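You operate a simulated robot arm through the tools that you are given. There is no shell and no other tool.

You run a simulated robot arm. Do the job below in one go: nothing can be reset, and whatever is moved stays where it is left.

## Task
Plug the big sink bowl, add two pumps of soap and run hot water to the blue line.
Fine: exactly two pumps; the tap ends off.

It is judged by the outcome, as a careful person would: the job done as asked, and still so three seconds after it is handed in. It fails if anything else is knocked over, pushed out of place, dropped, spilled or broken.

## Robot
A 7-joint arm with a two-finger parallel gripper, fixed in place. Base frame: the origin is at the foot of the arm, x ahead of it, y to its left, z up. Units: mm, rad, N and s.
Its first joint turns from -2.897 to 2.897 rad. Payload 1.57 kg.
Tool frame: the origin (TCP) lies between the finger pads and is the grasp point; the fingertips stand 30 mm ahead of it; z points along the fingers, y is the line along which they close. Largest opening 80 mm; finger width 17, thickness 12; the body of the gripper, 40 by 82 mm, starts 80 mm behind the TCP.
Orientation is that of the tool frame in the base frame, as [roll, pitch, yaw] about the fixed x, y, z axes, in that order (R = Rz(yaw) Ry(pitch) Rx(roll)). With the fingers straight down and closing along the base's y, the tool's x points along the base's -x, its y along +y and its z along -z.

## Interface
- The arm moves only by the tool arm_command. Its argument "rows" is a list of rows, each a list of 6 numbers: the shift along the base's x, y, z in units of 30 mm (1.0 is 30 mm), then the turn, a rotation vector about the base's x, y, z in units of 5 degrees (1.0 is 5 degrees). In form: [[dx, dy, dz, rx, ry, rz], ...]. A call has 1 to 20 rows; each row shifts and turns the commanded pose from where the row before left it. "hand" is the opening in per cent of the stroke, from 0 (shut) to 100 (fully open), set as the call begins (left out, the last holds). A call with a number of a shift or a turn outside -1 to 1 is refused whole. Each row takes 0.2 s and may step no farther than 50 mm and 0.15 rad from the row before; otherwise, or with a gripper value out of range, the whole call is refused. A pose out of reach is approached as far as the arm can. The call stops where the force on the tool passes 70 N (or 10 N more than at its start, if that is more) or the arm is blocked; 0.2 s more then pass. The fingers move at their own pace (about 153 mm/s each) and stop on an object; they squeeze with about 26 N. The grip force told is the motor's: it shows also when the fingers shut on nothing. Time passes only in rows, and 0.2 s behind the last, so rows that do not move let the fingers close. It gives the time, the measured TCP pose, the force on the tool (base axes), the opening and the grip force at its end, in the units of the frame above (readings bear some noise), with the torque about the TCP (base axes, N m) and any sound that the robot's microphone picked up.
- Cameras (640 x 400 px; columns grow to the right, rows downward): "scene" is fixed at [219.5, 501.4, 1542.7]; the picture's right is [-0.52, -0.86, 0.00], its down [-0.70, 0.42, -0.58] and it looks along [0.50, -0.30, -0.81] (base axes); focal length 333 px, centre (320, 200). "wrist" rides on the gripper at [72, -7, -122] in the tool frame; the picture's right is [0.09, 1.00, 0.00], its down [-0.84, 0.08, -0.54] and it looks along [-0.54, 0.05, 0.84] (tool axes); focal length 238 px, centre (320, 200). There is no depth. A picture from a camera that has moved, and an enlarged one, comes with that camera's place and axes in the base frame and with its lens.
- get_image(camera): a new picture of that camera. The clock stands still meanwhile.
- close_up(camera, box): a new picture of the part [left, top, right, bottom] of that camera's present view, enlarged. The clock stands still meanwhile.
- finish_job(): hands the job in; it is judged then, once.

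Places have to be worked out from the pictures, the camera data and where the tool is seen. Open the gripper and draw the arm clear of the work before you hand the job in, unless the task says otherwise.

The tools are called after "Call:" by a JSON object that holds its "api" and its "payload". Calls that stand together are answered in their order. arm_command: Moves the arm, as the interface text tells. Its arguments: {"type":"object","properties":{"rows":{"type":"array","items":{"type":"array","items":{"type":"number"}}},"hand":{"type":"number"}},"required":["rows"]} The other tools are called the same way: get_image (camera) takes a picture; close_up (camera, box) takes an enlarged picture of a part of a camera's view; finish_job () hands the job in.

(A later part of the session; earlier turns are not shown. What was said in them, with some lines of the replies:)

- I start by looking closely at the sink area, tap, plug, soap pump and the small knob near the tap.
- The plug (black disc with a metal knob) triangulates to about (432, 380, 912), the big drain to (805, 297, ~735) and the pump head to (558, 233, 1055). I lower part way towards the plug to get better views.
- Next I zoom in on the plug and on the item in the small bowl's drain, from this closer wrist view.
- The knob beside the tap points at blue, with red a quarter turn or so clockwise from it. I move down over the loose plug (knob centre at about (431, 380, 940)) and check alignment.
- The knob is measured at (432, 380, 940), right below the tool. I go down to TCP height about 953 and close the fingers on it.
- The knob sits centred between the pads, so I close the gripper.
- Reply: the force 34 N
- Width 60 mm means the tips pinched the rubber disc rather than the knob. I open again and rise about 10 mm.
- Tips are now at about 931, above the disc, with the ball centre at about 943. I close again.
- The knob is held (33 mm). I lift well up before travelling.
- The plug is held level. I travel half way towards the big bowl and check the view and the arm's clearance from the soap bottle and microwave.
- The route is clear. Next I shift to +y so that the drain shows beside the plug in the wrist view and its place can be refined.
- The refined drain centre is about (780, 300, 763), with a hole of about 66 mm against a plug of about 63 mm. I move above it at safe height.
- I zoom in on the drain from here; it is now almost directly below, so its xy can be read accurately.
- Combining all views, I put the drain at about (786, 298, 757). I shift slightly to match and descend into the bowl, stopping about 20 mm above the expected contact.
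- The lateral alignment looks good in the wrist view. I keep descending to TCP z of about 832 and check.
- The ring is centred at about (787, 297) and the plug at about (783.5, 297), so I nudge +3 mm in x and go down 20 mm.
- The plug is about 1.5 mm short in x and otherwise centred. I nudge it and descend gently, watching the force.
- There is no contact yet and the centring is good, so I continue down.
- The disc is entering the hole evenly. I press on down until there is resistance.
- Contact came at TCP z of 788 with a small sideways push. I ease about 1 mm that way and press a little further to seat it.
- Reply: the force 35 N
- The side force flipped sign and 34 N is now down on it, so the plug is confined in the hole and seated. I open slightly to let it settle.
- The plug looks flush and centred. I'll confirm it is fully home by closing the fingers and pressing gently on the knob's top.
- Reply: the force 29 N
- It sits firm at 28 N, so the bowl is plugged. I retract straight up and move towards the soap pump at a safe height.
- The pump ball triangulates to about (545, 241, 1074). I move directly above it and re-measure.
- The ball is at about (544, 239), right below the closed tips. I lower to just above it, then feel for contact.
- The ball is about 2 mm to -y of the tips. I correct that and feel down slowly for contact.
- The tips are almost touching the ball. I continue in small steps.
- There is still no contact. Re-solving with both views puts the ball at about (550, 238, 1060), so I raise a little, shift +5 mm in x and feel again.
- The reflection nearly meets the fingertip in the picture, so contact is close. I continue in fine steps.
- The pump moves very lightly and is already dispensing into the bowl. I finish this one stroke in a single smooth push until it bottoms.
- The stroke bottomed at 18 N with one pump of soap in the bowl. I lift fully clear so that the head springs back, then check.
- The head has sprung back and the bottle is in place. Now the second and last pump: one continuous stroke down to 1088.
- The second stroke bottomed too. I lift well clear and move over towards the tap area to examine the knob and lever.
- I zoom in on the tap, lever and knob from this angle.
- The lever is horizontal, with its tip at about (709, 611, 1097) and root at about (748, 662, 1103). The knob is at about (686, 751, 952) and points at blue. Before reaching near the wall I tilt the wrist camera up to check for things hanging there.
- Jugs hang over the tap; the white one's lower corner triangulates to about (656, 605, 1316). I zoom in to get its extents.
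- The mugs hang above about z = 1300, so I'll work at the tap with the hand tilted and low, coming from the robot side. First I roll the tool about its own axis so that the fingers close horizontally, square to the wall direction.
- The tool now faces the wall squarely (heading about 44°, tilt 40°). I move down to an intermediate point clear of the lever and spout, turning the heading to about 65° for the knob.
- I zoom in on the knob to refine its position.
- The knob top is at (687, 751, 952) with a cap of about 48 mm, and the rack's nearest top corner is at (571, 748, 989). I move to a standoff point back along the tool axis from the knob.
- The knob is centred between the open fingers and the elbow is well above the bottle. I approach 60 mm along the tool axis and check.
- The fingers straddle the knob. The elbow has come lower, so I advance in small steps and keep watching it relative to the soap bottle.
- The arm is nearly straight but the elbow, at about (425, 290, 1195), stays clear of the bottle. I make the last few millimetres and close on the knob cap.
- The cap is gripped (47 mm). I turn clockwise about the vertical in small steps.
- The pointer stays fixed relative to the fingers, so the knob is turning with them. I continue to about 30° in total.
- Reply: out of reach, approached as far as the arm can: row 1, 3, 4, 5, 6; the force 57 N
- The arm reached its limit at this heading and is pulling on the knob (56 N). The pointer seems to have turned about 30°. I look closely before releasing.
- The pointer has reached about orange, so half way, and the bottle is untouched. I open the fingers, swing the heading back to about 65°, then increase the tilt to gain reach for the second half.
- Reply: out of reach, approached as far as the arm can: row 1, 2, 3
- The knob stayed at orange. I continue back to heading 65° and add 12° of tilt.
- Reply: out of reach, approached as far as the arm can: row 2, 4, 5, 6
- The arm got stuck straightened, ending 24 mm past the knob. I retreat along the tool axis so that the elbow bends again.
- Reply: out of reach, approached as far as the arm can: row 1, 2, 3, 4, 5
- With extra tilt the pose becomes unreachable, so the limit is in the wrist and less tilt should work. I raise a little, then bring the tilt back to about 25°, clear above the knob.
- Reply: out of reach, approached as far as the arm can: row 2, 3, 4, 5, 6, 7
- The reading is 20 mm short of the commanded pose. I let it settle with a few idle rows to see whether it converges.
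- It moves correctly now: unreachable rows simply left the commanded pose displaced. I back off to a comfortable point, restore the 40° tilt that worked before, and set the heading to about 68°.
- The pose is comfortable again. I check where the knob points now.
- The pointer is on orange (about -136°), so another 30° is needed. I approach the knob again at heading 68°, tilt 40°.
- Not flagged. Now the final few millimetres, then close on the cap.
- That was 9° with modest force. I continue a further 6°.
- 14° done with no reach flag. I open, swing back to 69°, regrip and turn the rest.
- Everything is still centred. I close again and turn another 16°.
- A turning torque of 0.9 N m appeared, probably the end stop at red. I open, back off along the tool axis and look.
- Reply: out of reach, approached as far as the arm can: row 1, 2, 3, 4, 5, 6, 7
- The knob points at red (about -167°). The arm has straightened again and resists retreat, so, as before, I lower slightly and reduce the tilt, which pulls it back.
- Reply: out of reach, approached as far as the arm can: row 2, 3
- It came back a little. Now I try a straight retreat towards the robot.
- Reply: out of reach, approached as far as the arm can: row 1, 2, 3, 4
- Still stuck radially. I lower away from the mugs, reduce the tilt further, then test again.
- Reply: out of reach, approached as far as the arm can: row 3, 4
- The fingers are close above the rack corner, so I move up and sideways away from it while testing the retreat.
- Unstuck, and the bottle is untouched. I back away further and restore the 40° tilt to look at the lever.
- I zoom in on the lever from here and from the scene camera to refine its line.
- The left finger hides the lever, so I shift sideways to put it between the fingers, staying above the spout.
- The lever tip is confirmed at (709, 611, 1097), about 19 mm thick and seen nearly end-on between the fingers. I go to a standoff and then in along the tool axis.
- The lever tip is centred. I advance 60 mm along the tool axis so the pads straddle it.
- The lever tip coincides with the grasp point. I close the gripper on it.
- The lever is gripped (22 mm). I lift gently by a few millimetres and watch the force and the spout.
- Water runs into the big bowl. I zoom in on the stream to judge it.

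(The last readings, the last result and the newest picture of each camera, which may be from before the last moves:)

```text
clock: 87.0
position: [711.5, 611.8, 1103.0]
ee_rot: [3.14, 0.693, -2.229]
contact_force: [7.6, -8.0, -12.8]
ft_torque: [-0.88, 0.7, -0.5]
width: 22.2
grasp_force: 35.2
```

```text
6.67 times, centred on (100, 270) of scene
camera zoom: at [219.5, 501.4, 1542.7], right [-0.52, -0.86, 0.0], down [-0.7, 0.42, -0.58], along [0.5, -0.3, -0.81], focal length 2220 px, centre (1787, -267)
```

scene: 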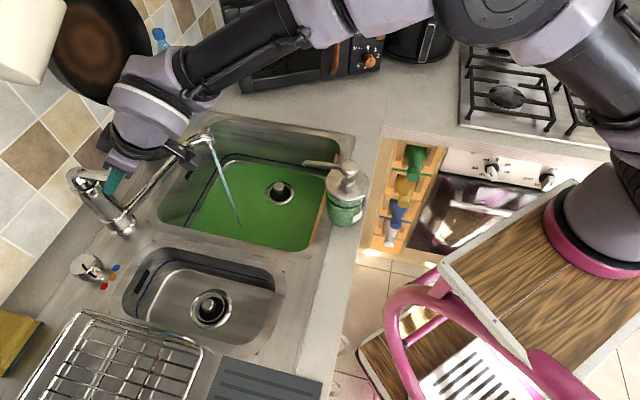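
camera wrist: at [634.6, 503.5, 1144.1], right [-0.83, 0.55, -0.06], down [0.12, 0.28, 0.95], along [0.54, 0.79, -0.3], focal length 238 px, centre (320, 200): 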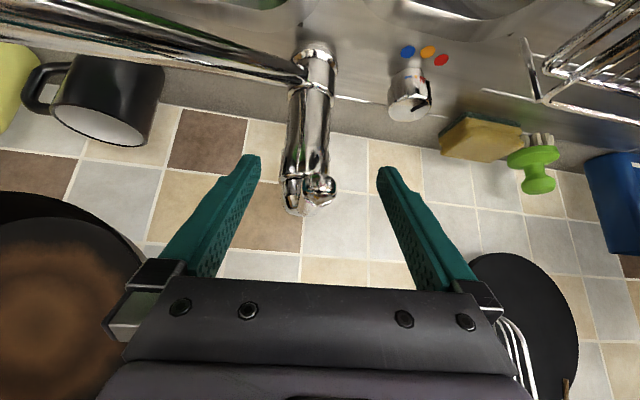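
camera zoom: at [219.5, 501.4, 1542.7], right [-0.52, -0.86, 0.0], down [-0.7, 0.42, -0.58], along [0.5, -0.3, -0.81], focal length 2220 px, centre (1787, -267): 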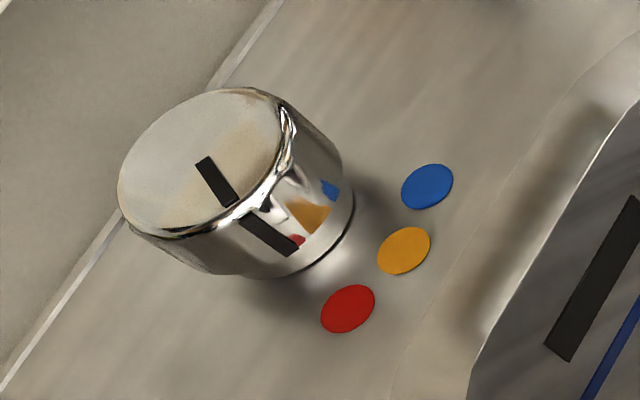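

The knob is on red and the stream lands in the bowl. I open a bit further and let it run while watching the level.

Call:
{"api": "arm_command", "payload": {"rows": [[0, 0, 0.15, 0, 0, 0], [0.03, 0.04, 0.15, 0, 0, 0], [0, 0, 0, 0, 0, 0], [0, 0, 0, 0, 0, 0], [0, 0, 0, 0, 0, 0], [0, 0, 0, 0, 0, 0], [0, 0, 0, 0, 0, 0]]}}

Call:
{"api": "close_up", "payload": {"camera": "scene", "box": [140, 110, 340, 250]}}

```text
clock: 88.6
position: [712.7, 611.6, 1112.6]
ee_rot: [-3.141, 0.695, -2.227]
contact_force: [12.6, -18.2, -10.9]
ft_torque: [-1.0, 0.68, -0.73]
width: 22.3
grasp_force: 34.7
```

```text
2.86 times, centred on (240, 180) of scene
camera zoom: at [219.5, 501.4, 1542.7], right [-0.52, -0.86, 0.0], down [-0.7, 0.42, -0.58], along [0.5, -0.3, -0.81], focal length 951 px, centre (549, 257)
```

zoom: 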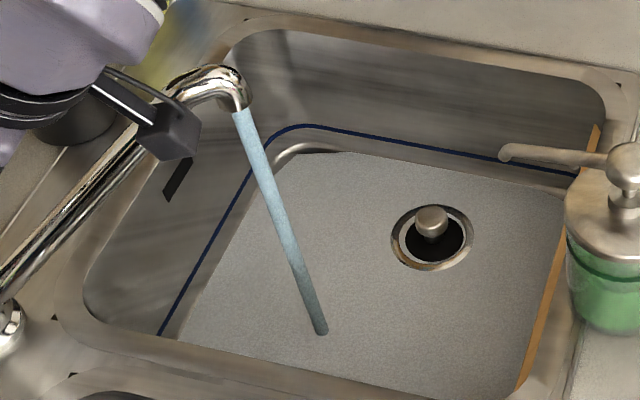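

The flow is good and the water is soapy. I hold and let it run 2 s, then check the level against the blue line.

Call:
{"api": "arm_command", "payload": {"rows": [[0, 0, 0, 0, 0, 0], [0, 0, 0, 0, 0, 0], [0, 0, 0, 0, 0, 0], [0, 0, 0, 0, 0, 0], [0, 0, 0, 0, 0, 0], [0, 0, 0, 0, 0, 0], [0, 0, 0, 0, 0, 0], [0, 0, 0, 0, 0, 0], [0, 0, 0, 0, 0, 0], [0, 0, 0, 0, 0, 0]]}}

Call:
{"api": "close_up", "payload": {"camera": "scene", "box": [140, 110, 340, 250]}}

```text
clock: 90.8
position: [712.6, 612.8, 1112.5]
ee_rot: [3.14, 0.695, -2.226]
contact_force: [16.7, -18.6, -7.6]
ft_torque: [-0.73, 0.38, -0.79]
width: 22.2
grasp_force: 34.7
```

```text
2.86 times, centred on (240, 180) of scene
camera zoom: at [219.5, 501.4, 1542.7], right [-0.52, -0.86, 0.0], down [-0.7, 0.42, -0.58], along [0.5, -0.3, -0.81], focal length 951 px, centre (549, 257)
```

zoom: 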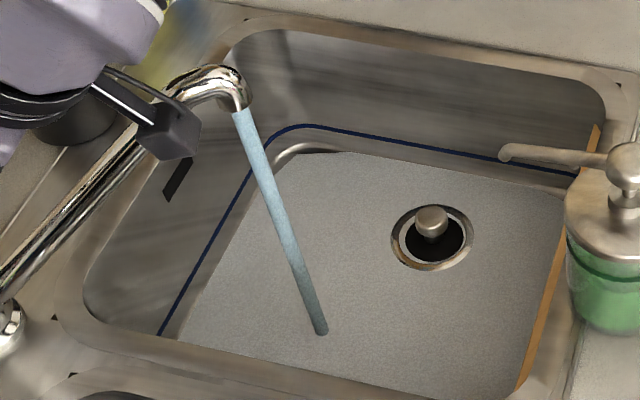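

The level rises slowly, so I run 4 s more.

Call:
{"api": "arm_command", "payload": {"rows": [[0, 0, 0, 0, 0, 0], [0, 0, 0, 0, 0, 0], [0, 0, 0, 0, 0, 0], [0, 0, 0, 0, 0, 0], [0, 0, 0, 0, 0, 0], [0, 0, 0, 0, 0, 0], [0, 0, 0, 0, 0, 0], [0, 0, 0, 0, 0, 0], [0, 0, 0, 0, 0, 0], [0, 0, 0, 0, 0, 0], [0, 0, 0, 0, 0, 0], [0, 0, 0, 0, 0, 0], [0, 0, 0, 0, 0, 0], [0, 0, 0, 0, 0, 0], [0, 0, 0, 0, 0, 0], [0, 0, 0, 0, 0, 0], [0, 0, 0, 0, 0, 0], [0, 0, 0, 0, 0, 0], [0, 0, 0, 0, 0, 0], [0, 0, 0, 0, 0, 0]]}}

Call:
{"api": "close_up", "payload": {"camera": "scene", "box": [140, 110, 340, 250]}}

```text
clock: 95.0
position: [714.4, 613.4, 1114.3]
ee_rot: [-3.142, 0.694, -2.226]
contact_force: [19.3, -15.9, -1.3]
ft_torque: [-0.27, -0.11, -0.82]
width: 22.1
grasp_force: 34.8
```

```text
2.86 times, centred on (240, 180) of scene
camera zoom: at [219.5, 501.4, 1542.7], right [-0.52, -0.86, 0.0], down [-0.7, 0.42, -0.58], along [0.5, -0.3, -0.81], focal length 951 px, centre (549, 257)
```

zoom: 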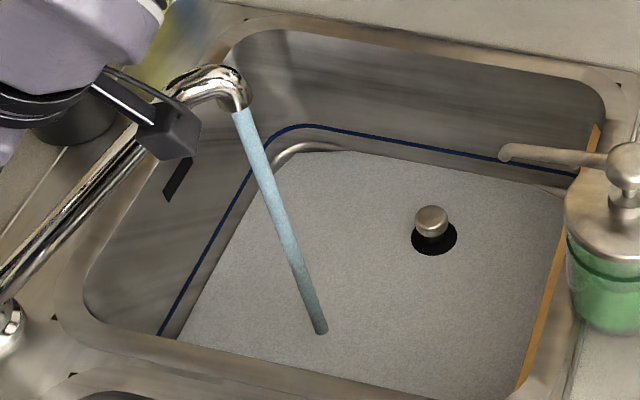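

It is rising, at roughly 0.5 mm/s. I open the lever further for more flow, following its arc, and ease the side load by about 1 mm.

Call:
{"api": "arm_command", "payload": {"rows": [[0.05, 0.02, 0.15, 0, 0, 0], [0.05, 0.02, 0.15, 0, 0, 0], [0.05, 0.04, 0.13, 0, 0, 0], [0, 0, 0, 0, 0, 0], [0, 0, 0, 0, 0, 0], [0, 0, 0, 0, 0, 0], [0, 0, 0, 0, 0, 0], [0, 0, 0, 0, 0, 0]]}}

Call:
{"api": "get_image", "payload": {"camera": "scene"}}

Call:
{"api": "close_up", "payload": {"camera": "scene", "box": [140, 110, 340, 250]}}

```text
clock: 96.8
position: [717.2, 615.6, 1125.5]
ee_rot: [3.141, 0.695, -2.227]
contact_force: [10.1, -16.3, -13.3]
ft_torque: [-1.2, 0.69, -0.79]
width: 22.4
grasp_force: 35.4
```

```text
taken
```

scene: 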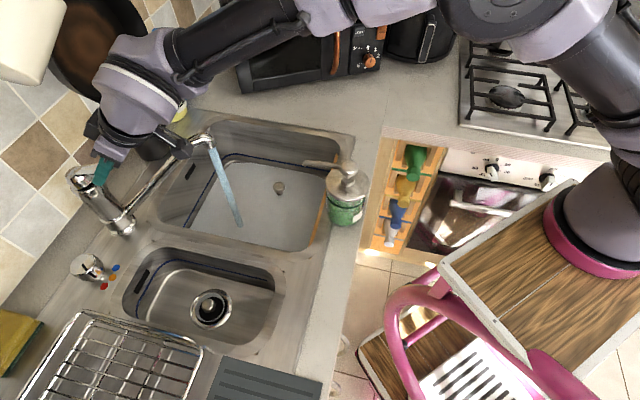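

```text
2.86 times, centred on (240, 180) of scene
camera zoom: at [219.5, 501.4, 1542.7], right [-0.52, -0.86, 0.0], down [-0.7, 0.42, -0.58], along [0.5, -0.3, -0.81], focal length 951 px, centre (549, 257)
```

zoom: 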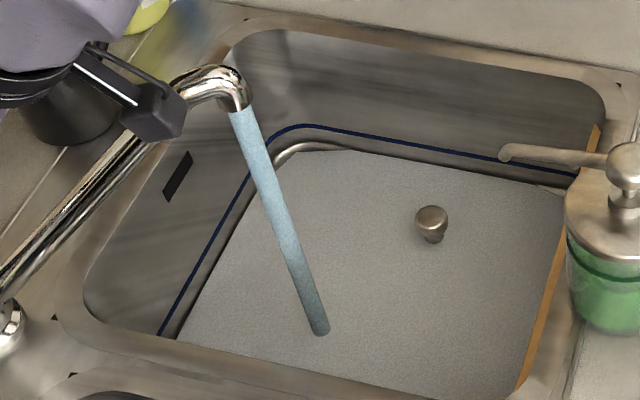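

The flow is stronger. I run 4 s and use a tighter zoom on the line at the back wall.

Call:
{"api": "arm_command", "payload": {"rows": [[0, 0, 0, 0, 0, 0], [0, 0, 0, 0, 0, 0], [0, 0, 0, 0, 0, 0], [0, 0, 0, 0, 0, 0], [0, 0, 0, 0, 0, 0], [0, 0, 0, 0, 0, 0], [0, 0, 0, 0, 0, 0], [0, 0, 0, 0, 0, 0], [0, 0, 0, 0, 0, 0], [0, 0, 0, 0, 0, 0], [0, 0, 0, 0, 0, 0], [0, 0, 0, 0, 0, 0], [0, 0, 0, 0, 0, 0], [0, 0, 0, 0, 0, 0], [0, 0, 0, 0, 0, 0], [0, 0, 0, 0, 0, 0], [0, 0, 0, 0, 0, 0], [0, 0, 0, 0, 0, 0], [0, 0, 0, 0, 0, 0], [0, 0, 0, 0, 0, 0]]}}

Call:
{"api": "close_up", "payload": {"camera": "scene", "box": [215, 140, 315, 202]}}

```text
clock: 101.0
position: [717.3, 615.4, 1124.2]
ee_rot: [3.141, 0.695, -2.228]
contact_force: [10.7, -9.6, -5.3]
ft_torque: [-0.55, 0.08, -0.78]
width: 22.5
grasp_force: 35.1
```

```text
6.40 times, centred on (265, 171) of scene
camera zoom: at [219.5, 501.4, 1542.7], right [-0.52, -0.86, 0.0], down [-0.7, 0.42, -0.58], along [0.5, -0.3, -0.81], focal length 2131 px, centre (672, 386)
```

zoom: 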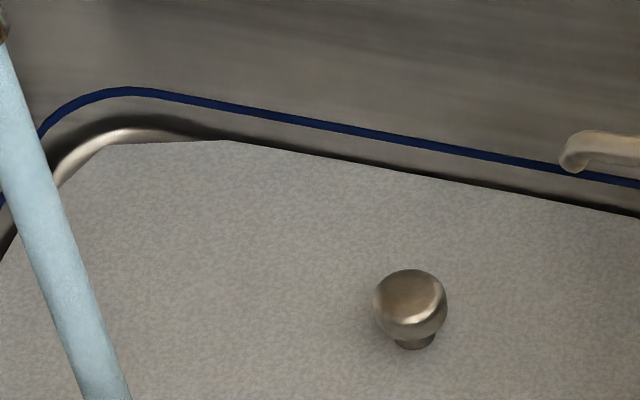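

At column 300 the gap from water edge to blue line is about 30 px. I run 4 s more to measure the rate.

Call:
{"api": "arm_command", "payload": {"rows": [[0, 0, 0, 0, 0, 0], [0, 0, 0, 0, 0, 0], [0, 0, 0, 0, 0, 0], [0, 0, 0, 0, 0, 0], [0, 0, 0, 0, 0, 0], [0, 0, 0, 0, 0, 0], [0, 0, 0, 0, 0, 0], [0, 0, 0, 0, 0, 0], [0, 0, 0, 0, 0, 0], [0, 0, 0, 0, 0, 0], [0, 0, 0, 0, 0, 0], [0, 0, 0, 0, 0, 0], [0, 0, 0, 0, 0, 0], [0, 0, 0, 0, 0, 0], [0, 0, 0, 0, 0, 0], [0, 0, 0, 0, 0, 0], [0, 0, 0, 0, 0, 0], [0, 0, 0, 0, 0, 0], [0, 0, 0, 0, 0, 0], [0, 0, 0, 0, 0, 0]]}}

Call:
{"api": "close_up", "payload": {"camera": "scene", "box": [215, 140, 315, 202]}}

```text
clock: 105.2
position: [715.6, 615.3, 1126.4]
ee_rot: [3.139, 0.695, -2.227]
contact_force: [12.4, -7.0, -1.4]
ft_torque: [-0.21, -0.27, -0.86]
width: 22.1
grasp_force: 34.8
```

```text
6.40 times, centred on (265, 171) of scene
camera zoom: at [219.5, 501.4, 1542.7], right [-0.52, -0.86, 0.0], down [-0.7, 0.42, -0.58], along [0.5, -0.3, -0.81], focal length 2131 px, centre (672, 386)
```

zoom: 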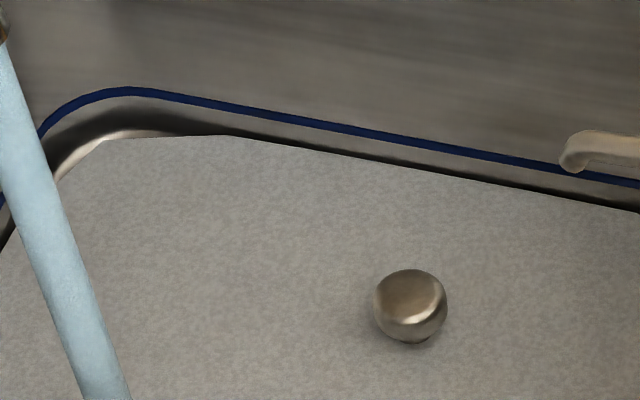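

The edge rose about 5 px in 4 s with about 24 px left. I run 8 s more and check.

Call:
{"api": "arm_command", "payload": {"rows": [[0, 0, 0, 0, 0, 0], [0, 0, 0, 0, 0, 0], [0, 0, 0, 0, 0, 0], [0, 0, 0, 0, 0, 0], [0, 0, 0, 0, 0, 0], [0, 0, 0, 0, 0, 0], [0, 0, 0, 0, 0, 0], [0, 0, 0, 0, 0, 0], [0, 0, 0, 0, 0, 0], [0, 0, 0, 0, 0, 0], [0, 0, 0, 0, 0, 0], [0, 0, 0, 0, 0, 0], [0, 0, 0, 0, 0, 0], [0, 0, 0, 0, 0, 0], [0, 0, 0, 0, 0, 0], [0, 0, 0, 0, 0, 0], [0, 0, 0, 0, 0, 0], [0, 0, 0, 0, 0, 0], [0, 0, 0, 0, 0, 0], [0, 0, 0, 0, 0, 0]]}}

Call:
{"api": "close_up", "payload": {"camera": "scene", "box": [215, 140, 315, 202]}}

Call:
{"api": "arm_command", "payload": {"rows": [[0, 0, 0, 0, 0, 0], [0, 0, 0, 0, 0, 0], [0, 0, 0, 0, 0, 0], [0, 0, 0, 0, 0, 0], [0, 0, 0, 0, 0, 0], [0, 0, 0, 0, 0, 0], [0, 0, 0, 0, 0, 0], [0, 0, 0, 0, 0, 0], [0, 0, 0, 0, 0, 0], [0, 0, 0, 0, 0, 0], [0, 0, 0, 0, 0, 0], [0, 0, 0, 0, 0, 0], [0, 0, 0, 0, 0, 0], [0, 0, 0, 0, 0, 0], [0, 0, 0, 0, 0, 0], [0, 0, 0, 0, 0, 0], [0, 0, 0, 0, 0, 0]]}}

Call:
{"api": "close_up", "payload": {"camera": "scene", "box": [215, 140, 315, 202]}}

```text
clock: 109.4
position: [717.3, 615.5, 1126.2]
ee_rot: [3.14, 0.695, -2.227]
contact_force: [10.1, -9.3, -1.6]
ft_torque: [-0.37, -0.15, -0.82]
width: 22.2
grasp_force: 35.0
```

```text
6.40 times, centred on (265, 171) of scene
camera zoom: at [219.5, 501.4, 1542.7], right [-0.52, -0.86, 0.0], down [-0.7, 0.42, -0.58], along [0.5, -0.3, -0.81], focal length 2131 px, centre (672, 386)
```

zoom: 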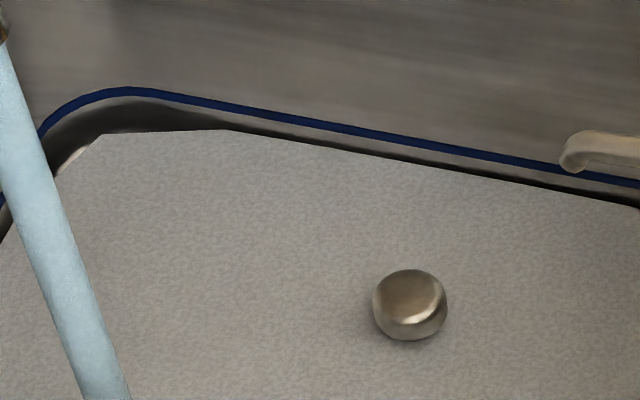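

```text
clock: 113.0
position: [716.9, 615.0, 1126.8]
ee_rot: [3.141, 0.696, -2.228]
contact_force: [8.4, -10.9, -2.1]
ft_torque: [-0.47, 0.0, -0.76]
width: 22.1
grasp_force: 34.7
```

```text
6.40 times, centred on (265, 171) of scene
camera zoom: at [219.5, 501.4, 1542.7], right [-0.52, -0.86, 0.0], down [-0.7, 0.42, -0.58], along [0.5, -0.3, -0.81], focal length 2131 px, centre (672, 386)
```

zoom: 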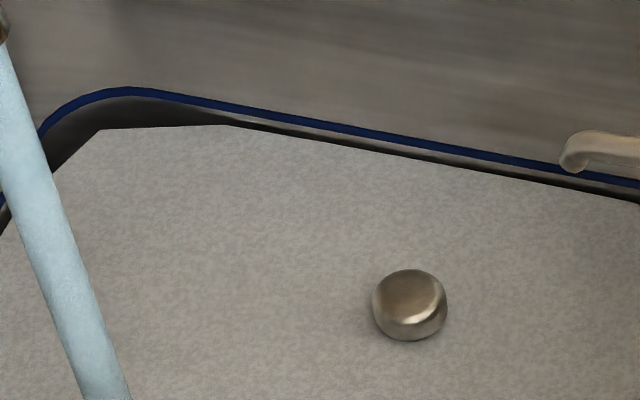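

The edge is now about 13 px below the line's lower edge at about 1 px/s. I run 4 s more, then zoom in tighter.

Call:
{"api": "arm_command", "payload": {"rows": [[0, 0, 0, 0, 0, 0], [0, 0, 0, 0, 0, 0], [0, 0, 0, 0, 0, 0], [0, 0, 0, 0, 0, 0], [0, 0, 0, 0, 0, 0], [0, 0, 0, 0, 0, 0], [0, 0, 0, 0, 0, 0], [0, 0, 0, 0, 0, 0], [0, 0, 0, 0, 0, 0], [0, 0, 0, 0, 0, 0], [0, 0, 0, 0, 0, 0], [0, 0, 0, 0, 0, 0], [0, 0, 0, 0, 0, 0], [0, 0, 0, 0, 0, 0], [0, 0, 0, 0, 0, 0], [0, 0, 0, 0, 0, 0], [0, 0, 0, 0, 0, 0], [0, 0, 0, 0, 0, 0]]}}

Call:
{"api": "close_up", "payload": {"camera": "scene", "box": [240, 145, 300, 180]}}

Call:
{"api": "close_up", "payload": {"camera": "scene", "box": [170, 150, 230, 240]}}

```text
clock: 116.8
position: [716.0, 615.0, 1126.4]
ee_rot: [3.14, 0.695, -2.226]
contact_force: [8.1, -11.4, -2.8]
ft_torque: [-0.52, 0.0, -0.77]
width: 22.2
grasp_force: 35.5
```

```text
10.67 times, centred on (270, 162) of scene
camera zoom: at [219.5, 501.4, 1542.7], right [-0.52, -0.86, 0.0], down [-0.7, 0.42, -0.58], along [0.5, -0.3, -0.81], focal length 3551 px, centre (853, 600)
```

zoom: 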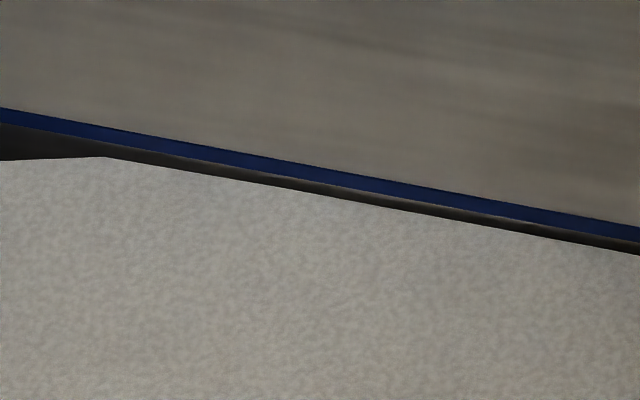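

```text
4.44 times, centred on (200, 195) of scene
camera zoom: at [219.5, 501.4, 1542.7], right [-0.52, -0.86, 0.0], down [-0.7, 0.42, -0.58], along [0.5, -0.3, -0.81], focal length 1480 px, centre (853, 222)
```

zoom: 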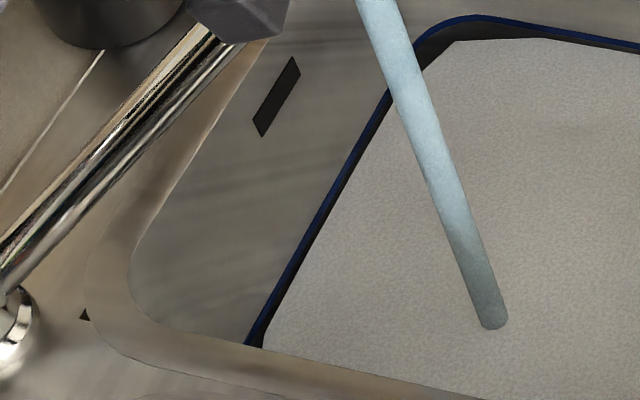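

The gap is down to about 1 native pixel. The water mesh may be inset from the wall, so I zoom in on both walls to separate the height gap from the inset.

Call:
{"api": "close_up", "payload": {"camera": "scene", "box": [195, 175, 235, 215]}}

Call:
{"api": "close_up", "payload": {"camera": "scene", "box": [265, 150, 305, 180]}}

Call:
{"api": "get_image", "payload": {"camera": "wrist"}}

```text
10.00 times, centred on (215, 195) of scene
camera zoom: at [219.5, 501.4, 1542.7], right [-0.52, -0.86, 0.0], down [-0.7, 0.42, -0.58], along [0.5, -0.3, -0.81], focal length 3329 px, centre (1370, 250)
```

zoom: 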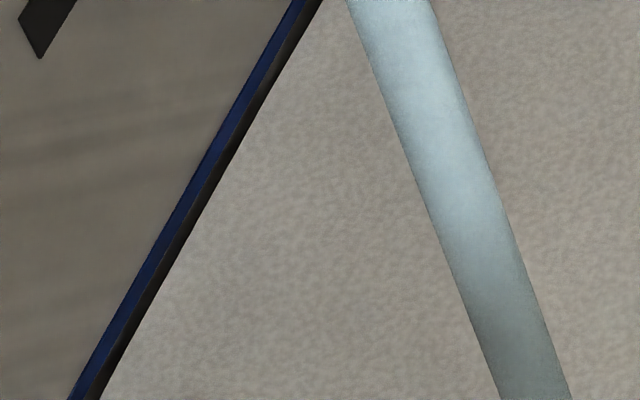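

```text
13.33 times, centred on (285, 165) of scene
camera zoom: at [219.5, 501.4, 1542.7], right [-0.52, -0.86, 0.0], down [-0.7, 0.42, -0.58], along [0.5, -0.3, -0.81], focal length 4439 px, centre (787, 667)
```

zoom: 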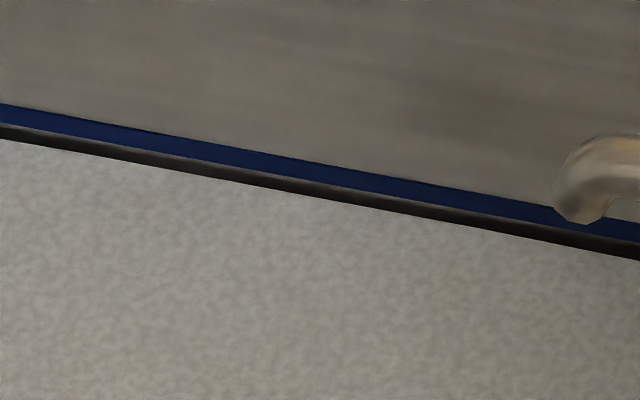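

```text
taken
camera wrist: at [640.6, 506.5, 1173.3], right [-0.83, 0.55, -0.06], down [0.12, 0.28, 0.95], along [0.54, 0.79, -0.3], focal length 238 px, centre (320, 200)
```

wrist: 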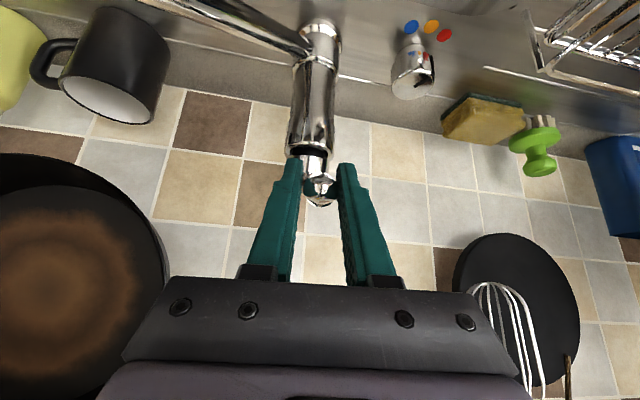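

Solving the two views gives the surface at about the bottom of the blue band (about 7 mm tall), rising at about 0.9 mm/s. I run 3 s more and then close the lever by retracing its arc.

Call:
{"api": "arm_command", "payload": {"rows": [[0, 0, 0, 0, 0, 0], [0, 0, 0, 0, 0, 0], [0, 0, 0, 0, 0, 0], [0, 0, 0, 0, 0, 0], [0, 0, 0, 0, 0, 0], [0, 0, 0, 0, 0, 0], [0, 0, 0, 0, 0, 0], [0, 0, 0, 0, 0, 0], [0, 0, 0, 0, 0, 0], [0, 0, 0, 0, 0, 0], [0, 0, 0, 0, 0, 0], [0, 0, 0, 0, 0, 0], [0, 0, 0, 0, 0, 0], [-0.05, -0.04, -0.28, 0, 0, 0], [-0.08, -0.04, -0.3, 0, 0, 0], [-0.05, -0.04, -0.4, 0, 0, 0], [0, 0, 0, 0, 0, 0]]}}

Call:
{"api": "get_image", "payload": {"camera": "scene"}}

Call:
{"api": "close_up", "payload": {"camera": "scene", "box": [265, 150, 305, 180]}}

```text
clock: 120.4
position: [710.5, 610.1, 1097.4]
ee_rot: [-3.141, 0.695, -2.227]
contact_force: [6.4, -17.6, 10.8]
ft_torque: [0.69, -0.51, -0.25]
width: 20.6
grasp_force: 34.3
```

```text
taken
```

scene: 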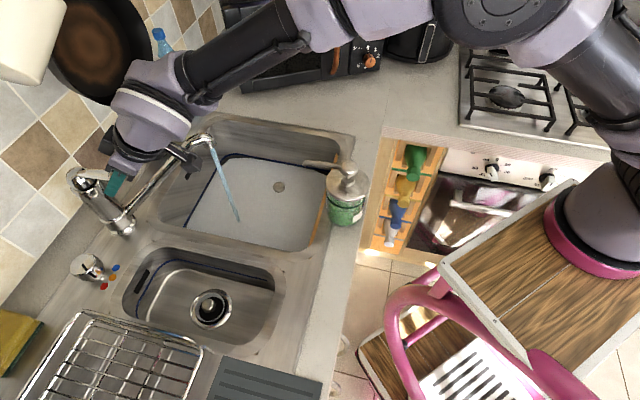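

```text
13.33 times, centred on (285, 165) of scene
camera zoom: at [219.5, 501.4, 1542.7], right [-0.52, -0.86, 0.0], down [-0.7, 0.42, -0.58], along [0.5, -0.3, -0.81], focal length 4439 px, centre (787, 667)
```

zoom: 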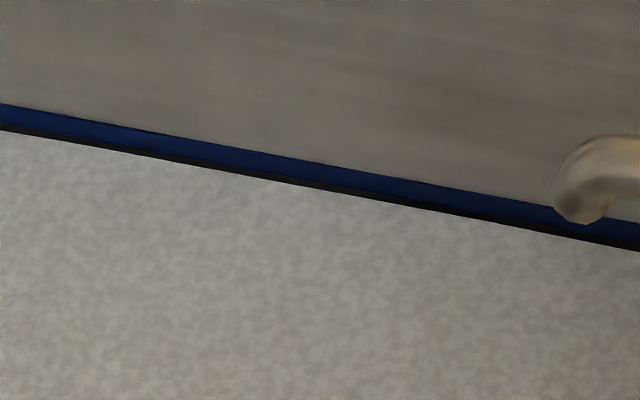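

A thin stream still runs. I push the lever further down to shut it.

Call:
{"api": "arm_command", "payload": {"rows": [[0, 0, -0.15, 0, 0, 0], [0, 0, -0.1, 0, 0, 0], [0, 0, 0, 0, 0, 0]]}}

Call:
{"api": "close_up", "payload": {"camera": "scene", "box": [140, 110, 340, 250]}}

```text
clock: 121.2
position: [710.5, 610.9, 1088.8]
ee_rot: [3.139, 0.696, -2.228]
contact_force: [3.5, -20.2, 8.8]
ft_torque: [0.54, -0.41, -0.19]
width: 20.7
grasp_force: 33.6
```

```text
2.86 times, centred on (240, 180) of scene
camera zoom: at [219.5, 501.4, 1542.7], right [-0.52, -0.86, 0.0], down [-0.7, 0.42, -0.58], along [0.5, -0.3, -0.81], focal length 951 px, centre (549, 257)
```

zoom: 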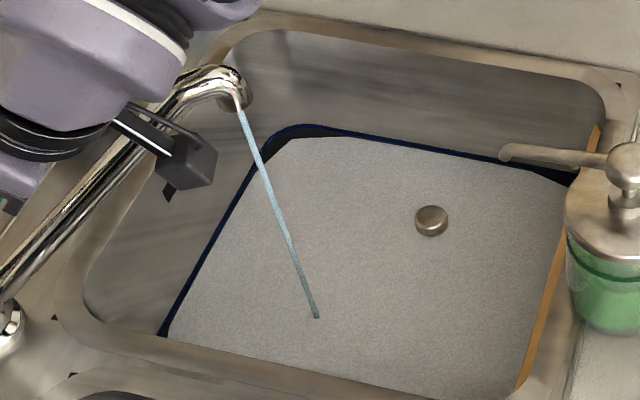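

It is still trickling. I check whether the lever follows or the pads slip.

Call:
{"api": "close_up", "payload": {"camera": "wrist", "box": [240, 80, 400, 240]}}

Call:
{"api": "close_up", "payload": {"camera": "scene", "box": [50, 130, 150, 230]}}

```text
2.50 times, centred on (320, 160) of wrist
camera zoom: at [634.7, 502.3, 1136.8], right [-0.83, 0.55, -0.06], down [0.12, 0.28, 0.95], along [0.54, 0.79, -0.3], focal length 596 px, centre (320, 300)
```

zoom: 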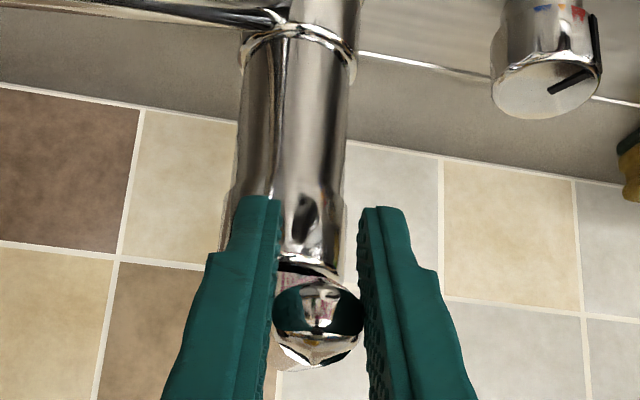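

```text
4.00 times, centred on (100, 180) of scene
camera zoom: at [219.5, 501.4, 1542.7], right [-0.52, -0.86, 0.0], down [-0.7, 0.42, -0.58], along [0.5, -0.3, -0.81], focal length 1332 px, centre (1200, 280)
```

zoom: 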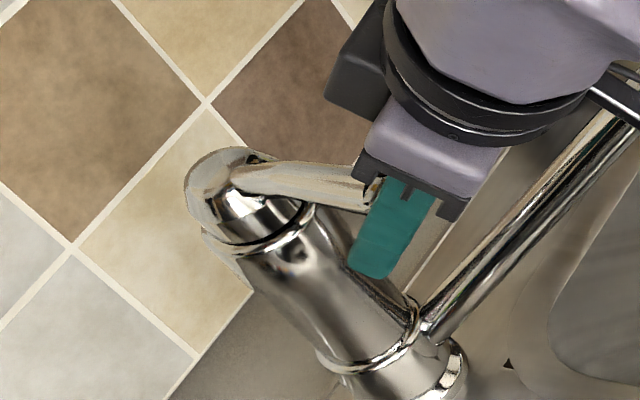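

The pads slid down and the lever tip is still a few mm up. I open, withdraw, close the fingers and will press the lever down from above.

Call:
{"api": "arm_command", "payload": {"rows": [[0, 0, 0, 0, 0, 0], [-0.33, -0.42, 0.64, 0, 0, 0], [-0.33, -0.42, 0.64, 0, 0, 0]], "hand": 100}}

Call:
{"api": "arm_command", "payload": {"rows": [[0, 0, 0.65, 0, 0, 0], [0.51, 0.68, 0, 0, 0, 0], [0, 0, 0, 0, 0, 0]], "hand": 0}}

Call:
{"api": "close_up", "payload": {"camera": "wrist", "box": [240, 80, 400, 240]}}

Call:
{"api": "get_image", "payload": {"camera": "scene"}}

```text
clock: 122.0
position: [690.3, 587.5, 1127.4]
ee_rot: [3.14, 0.694, -2.224]
contact_force: [0.2, 1.3, -1.1]
ft_torque: [-0.02, 0.02, 0.05]
width: 79.8
grasp_force: 0.0
```

```text
clock: 122.8
position: [706.4, 608.0, 1147.5]
ee_rot: [3.14, 0.694, -2.227]
contact_force: [-0.2, -0.5, 0.5]
ft_torque: [0.03, 0.02, -0.03]
width: 0.0
grasp_force: 21.8
```

```text
2.50 times, centred on (320, 160) of wrist
camera zoom: at [630.3, 498.9, 1194.1], right [-0.83, 0.55, -0.06], down [0.12, 0.28, 0.95], along [0.54, 0.79, -0.3], focal length 596 px, centre (320, 300)
```

zoom: 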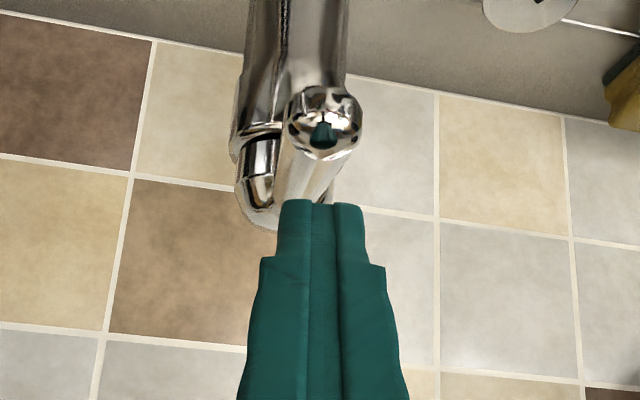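

```text
taken
```

scene: 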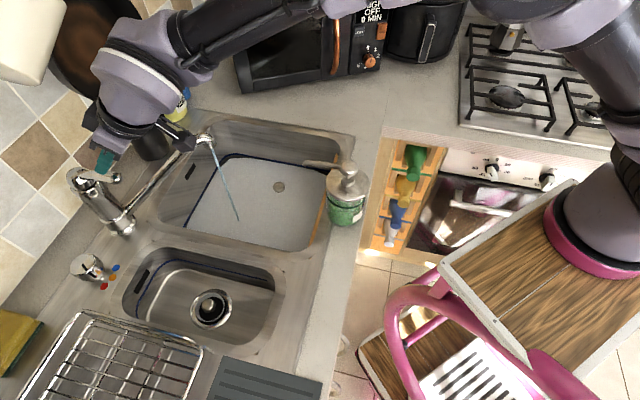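

The fingertips are above the lever. I press down in steps.

Call:
{"api": "arm_command", "payload": {"rows": [[0, 0, -0.35, 0, 0, 0], [0, 0, -0.2, 0, 0, 0], [0, 0, -0.1, 0, 0, 0]]}}

Call:
{"api": "close_up", "payload": {"camera": "scene", "box": [140, 110, 340, 250]}}

```text
clock: 123.6
position: [706.3, 608.1, 1131.6]
ee_rot: [-3.141, 0.703, -2.226]
contact_force: [-1.9, -2.4, 26.3]
ft_torque: [0.19, -0.22, -0.12]
width: 0.1
grasp_force: 21.3
```

```text
2.86 times, centred on (240, 180) of scene
camera zoom: at [219.5, 501.4, 1542.7], right [-0.52, -0.86, 0.0], down [-0.7, 0.42, -0.58], along [0.5, -0.3, -0.81], focal length 951 px, centre (549, 257)
```

zoom: 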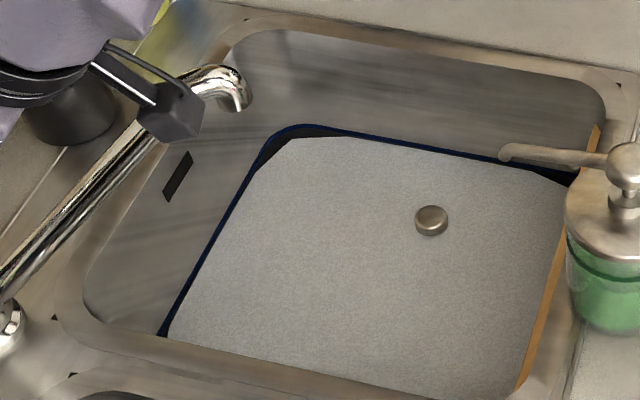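

The stream has stopped. I lift off straight up and check that it stays off, then judge the level.

Call:
{"api": "arm_command", "payload": {"rows": [[0, 0, 0.3, 0, 0, 0], [-0.2, -0.3, 0.6, 0, 0, 0], [-0.5, -0.65, 0.2, 0, 0, 0], [-0.5, -0.65, 0, 0, 0, 0], [-0.5, -0.65, 0, 0, 0, 0], [-0.5, -0.65, 0, 0, 0, 0]]}}

Call:
{"api": "get_image", "payload": {"camera": "scene"}}

Call:
{"api": "close_up", "payload": {"camera": "scene", "box": [265, 150, 305, 180]}}

Call:
{"api": "close_up", "payload": {"camera": "scene", "box": [195, 175, 235, 215]}}

Call:
{"api": "close_up", "payload": {"camera": "scene", "box": [60, 130, 220, 230]}}

```text
clock: 125.0
position: [640.1, 520.5, 1160.8]
ee_rot: [3.141, 0.694, -2.227]
contact_force: [-0.2, 0.1, 0.9]
ft_torque: [0.02, 0.03, 0.0]
width: 0.0
grasp_force: 21.7
```

```text
taken
```

scene: 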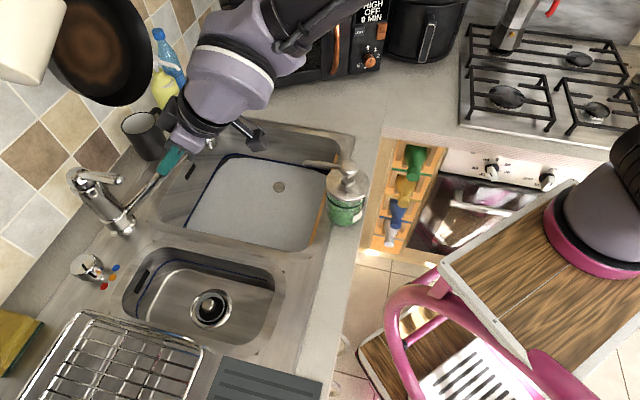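

```text
13.33 times, centred on (285, 165) of scene
camera zoom: at [219.5, 501.4, 1542.7], right [-0.52, -0.86, 0.0], down [-0.7, 0.42, -0.58], along [0.5, -0.3, -0.81], focal length 4439 px, centre (787, 667)
```

zoom: 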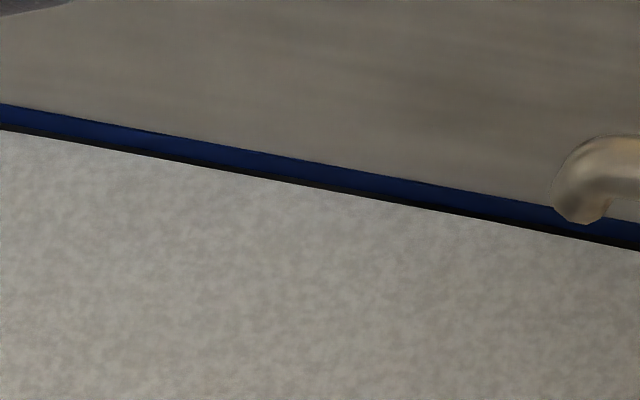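

```text
10.00 times, centred on (215, 195) of scene
camera zoom: at [219.5, 501.4, 1542.7], right [-0.52, -0.86, 0.0], down [-0.7, 0.42, -0.58], along [0.5, -0.3, -0.81], focal length 3329 px, centre (1370, 250)
```

zoom: 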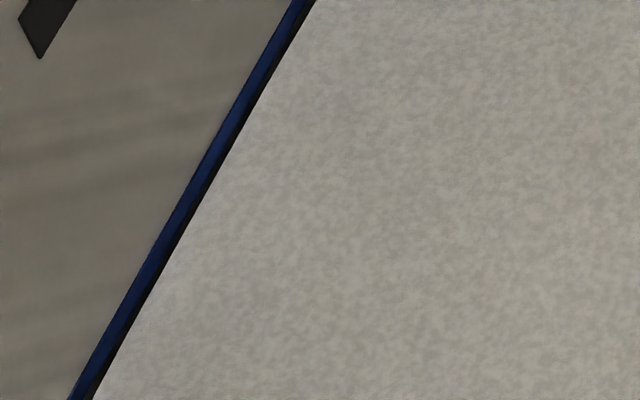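

```text
4.00 times, centred on (140, 180) of scene
camera zoom: at [219.5, 501.4, 1542.7], right [-0.52, -0.86, 0.0], down [-0.7, 0.42, -0.58], along [0.5, -0.3, -0.81], focal length 1332 px, centre (1040, 280)
```

zoom: 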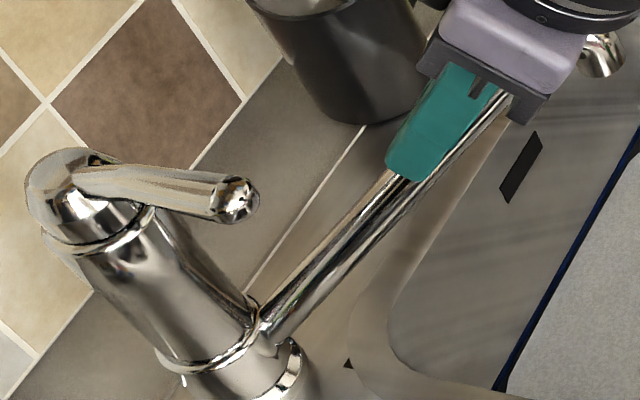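

The tap is off and the lever is down. The level looks to be inside the blue band's lower part. To be sure, I'll look at the back wall from a lower angle with the wrist camera, moving away from the spout first.

Call:
{"api": "arm_command", "payload": {"rows": [[0, -0.5, 0.3, 0, 0, 0], [0.1, -0.9, 0, 0, 0, 0], [0.1, -0.9, 0, 0, 0, 0], [0.2, -0.9, 0, 0, 0, 0], [0.3, -0.9, 0, 0, 0, 0], [0.9, -0.5, -0.3, 0, 0, 0], [0.9, -0.3, -0.3, 0, 0, 0], [0.9, -0.3, -0.3, 0, 0, 0], [0, 0, 0, 0, 0, 0]]}}

Call:
{"api": "get_image", "payload": {"camera": "wrist"}}

Call:
{"api": "get_image", "payload": {"camera": "scene"}}

```text
clock: 127.0
position: [742.1, 364.6, 1143.3]
ee_rot: [3.141, 0.696, -2.226]
contact_force: [-0.6, -0.7, 0.7]
ft_torque: [0.0, 0.01, -0.01]
width: 0.0
grasp_force: 20.8
```

```text
taken
camera wrist: at [666.3, 256.0, 1190.3], right [-0.83, 0.55, -0.06], down [0.12, 0.28, 0.95], along [0.54, 0.79, -0.3], focal length 238 px, centre (320, 200)
```

wrist: 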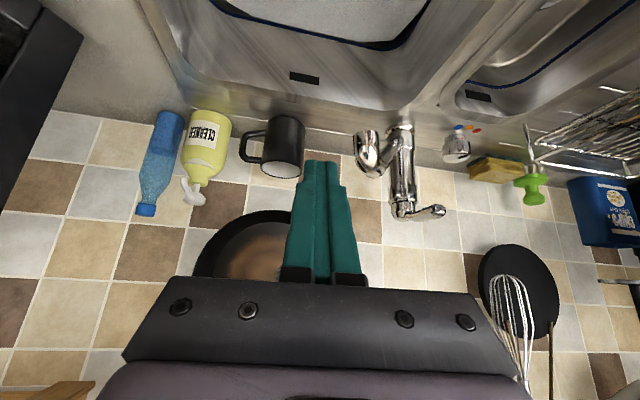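

```text
taken
```

scene: 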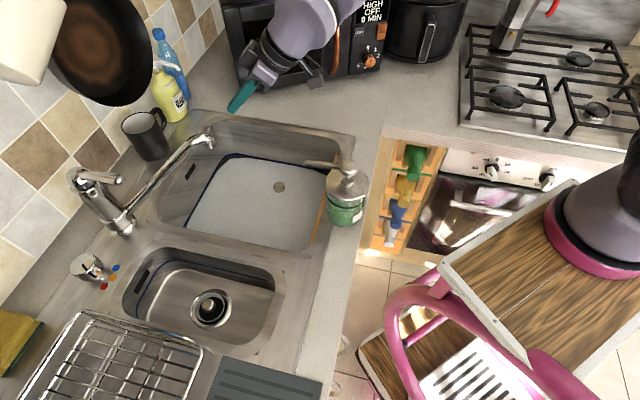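

No stream from the tap. The back-wall line is at the top of the wrist view, so I zoom there.

Call:
{"api": "close_up", "payload": {"camera": "wrist", "box": [330, 0, 430, 62]}}

Call:
{"api": "close_up", "payload": {"camera": "wrist", "box": [200, 0, 300, 62]}}

Call:
{"api": "close_up", "payload": {"camera": "scene", "box": [180, 120, 340, 250]}}

```text
6.40 times, centred on (380, 31) of wrist
camera zoom: at [666.3, 256.0, 1190.3], right [-0.83, 0.55, -0.06], down [0.12, 0.28, 0.95], along [0.54, 0.79, -0.3], focal length 1525 px, centre (-64, 1282)
```

zoom: 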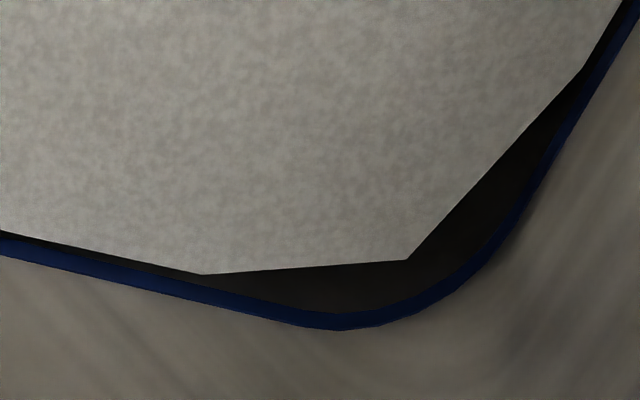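

```text
6.40 times, centred on (250, 31) of wrist
camera zoom: at [666.3, 256.0, 1190.3], right [-0.83, 0.55, -0.06], down [0.12, 0.28, 0.95], along [0.54, 0.79, -0.3], focal length 1525 px, centre (768, 1282)
```

zoom: 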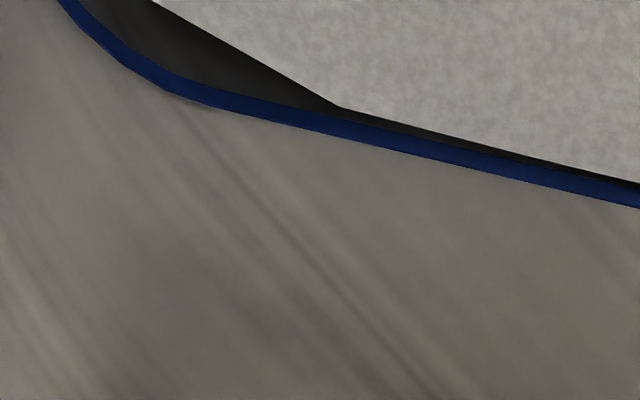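

```text
3.08 times, centred on (260, 185) of scene
camera zoom: at [219.5, 501.4, 1542.7], right [-0.52, -0.86, 0.0], down [-0.7, 0.42, -0.58], along [0.5, -0.3, -0.81], focal length 1024 px, centre (505, 246)
```

zoom: 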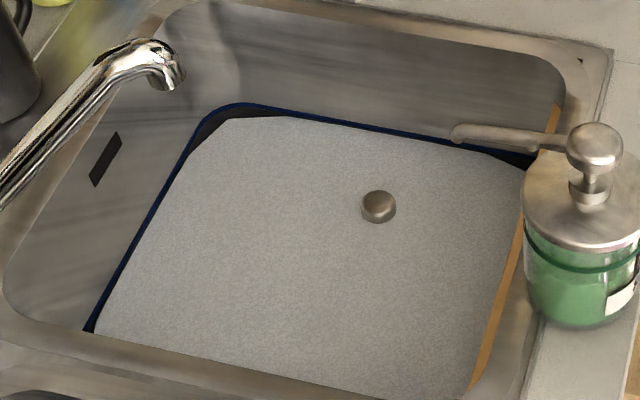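

Both views agree: the water surface lies within the blue band and the tap is dry. I now open the gripper and draw the arm back clear of the work.

Call:
{"api": "arm_command", "payload": {"rows": [[-0.9, -0.1, 0.3, 0, 0, 0], [-0.9, 0, 0.3, 0, 0, 0], [-0.9, 0.1, 0.4, 0, 0, 0], [-0.9, 0.2, 0.4, 0, 0, 0], [-0.9, 0.3, 0.4, 0, 0, 0], [-0.9, 0.4, 0.4, 0, 0, 0], [-0.9, 0.3, 0.4, 0, 0, 0], [-0.9, 0.2, 0.4, 0, 0, 0], [-0.6, 0, 0.3, 0, 0, 0], [0, 0, 0, 0, 0, 0]], "hand": 100}}

Call:
{"api": "get_image", "payload": {"camera": "scene"}}

Call:
{"api": "get_image", "payload": {"camera": "wrist"}}

Call:
{"api": "close_up", "payload": {"camera": "scene", "box": [265, 150, 305, 180]}}

```text
clock: 129.2
position: [507.5, 406.2, 1242.7]
ee_rot: [3.14, 0.693, -2.226]
contact_force: [-0.5, 0.7, 0.2]
ft_torque: [-0.01, 0.01, 0.0]
width: 80.0
grasp_force: 0.1
```

```text
taken
```

scene: 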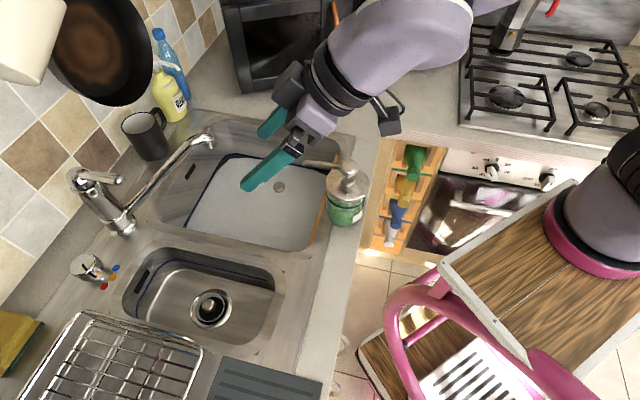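

```text
taken
camera wrist: at [431.8, 298.0, 1289.9], right [-0.83, 0.55, -0.06], down [0.12, 0.28, 0.95], along [0.54, 0.79, -0.3], focal length 238 px, centre (320, 200)
```

wrist: 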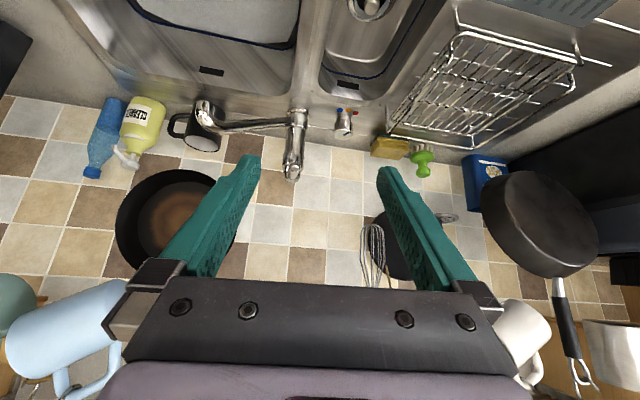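

```text
13.33 times, centred on (285, 165) of scene
camera zoom: at [219.5, 501.4, 1542.7], right [-0.52, -0.86, 0.0], down [-0.7, 0.42, -0.58], along [0.5, -0.3, -0.81], focal length 4439 px, centre (787, 667)
```

zoom: 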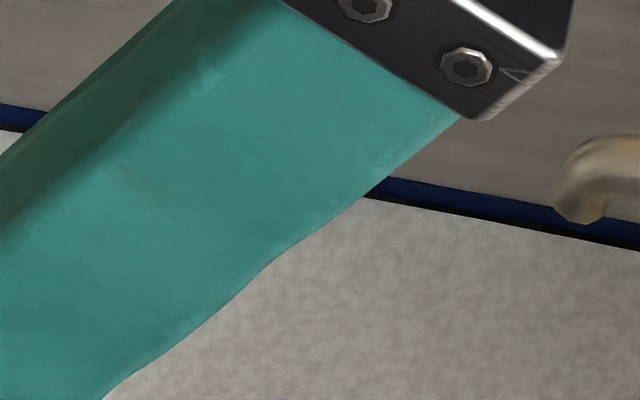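

The level is steady, so there is no leak, and everything else is in place. I draw the arm a bit further back from over the sink.

Call:
{"api": "arm_command", "payload": {"rows": [[-0.8, -0.1, 0.5, 0, 0, 0], [-0.8, -0.1, 0.5, 0, 0, 0], [-0.8, -0.1, 0.5, 0, 0, 0], [-0.8, -0.1, 0.5, 0, 0, 0], [-0.6, -0.1, 0.3, 0, 0, 0], [0, 0, 0, 0, 0, 0]]}}

Call:
{"api": "get_image", "payload": {"camera": "scene"}}

Call:
{"api": "close_up", "payload": {"camera": "scene", "box": [140, 110, 340, 250]}}

```text
clock: 130.6
position: [395.3, 392.1, 1311.4]
ee_rot: [-3.141, 0.695, -2.227]
contact_force: [-1.2, -0.1, -0.2]
ft_torque: [-0.01, -0.02, -0.01]
width: 79.8
grasp_force: 0.1
```

```text
taken
```

scene: 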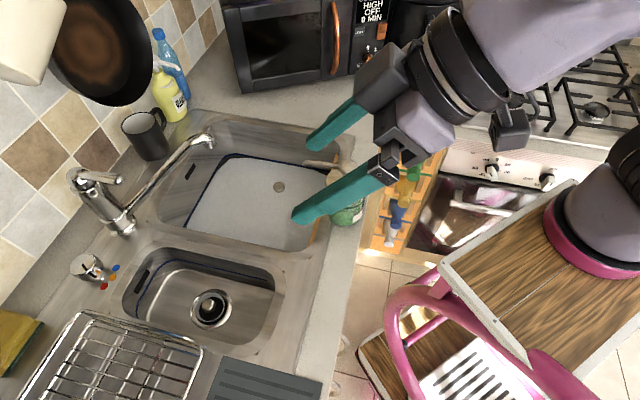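

```text
2.86 times, centred on (240, 180) of scene
camera zoom: at [219.5, 501.4, 1542.7], right [-0.52, -0.86, 0.0], down [-0.7, 0.42, -0.58], along [0.5, -0.3, -0.81], focal length 951 px, centre (549, 257)
```

zoom: 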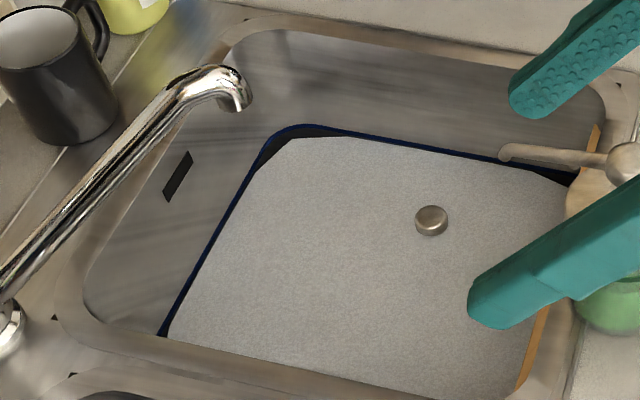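

The bowl is plugged, soap was pumped exactly twice, and hot water stands at the blue line. The tap is off, the gripper is open and the arm is clear, so I hand the job in.

Call:
{"api": "finish_job", "payload": {}}

```text
The job is handed in.
```

The big bowl is plugged, has two pumps of soap in it, and is filled to the blue line with the temperature knob on red. The tap is off, and I handed the job in with the arm drawn clear and the gripper open.

- **Plug:** it sits flush in the drain and held firm under about 30 N. The water level stayed steady after the tap was shut, so there is no sign of a leak.
- **Soap:** exactly two full strokes. The pump sprang fully back after the first; I took no close look at it after the second.
- **Water level:** the surface sits within the blue band, towards its lower edge, by my estimate good to about 4 mm.
- **Hot water:** the tap runs cold, warm or hot by a separate knob, which I turned from blue to red. I had no way to measure the water temperature itself.
- **Tap lever:** it was still trickling after my first attempt to close it, so I pressed it down from above and the flow stopped completely.

Nothing else appears moved, dropped or spilled in the last pictures.
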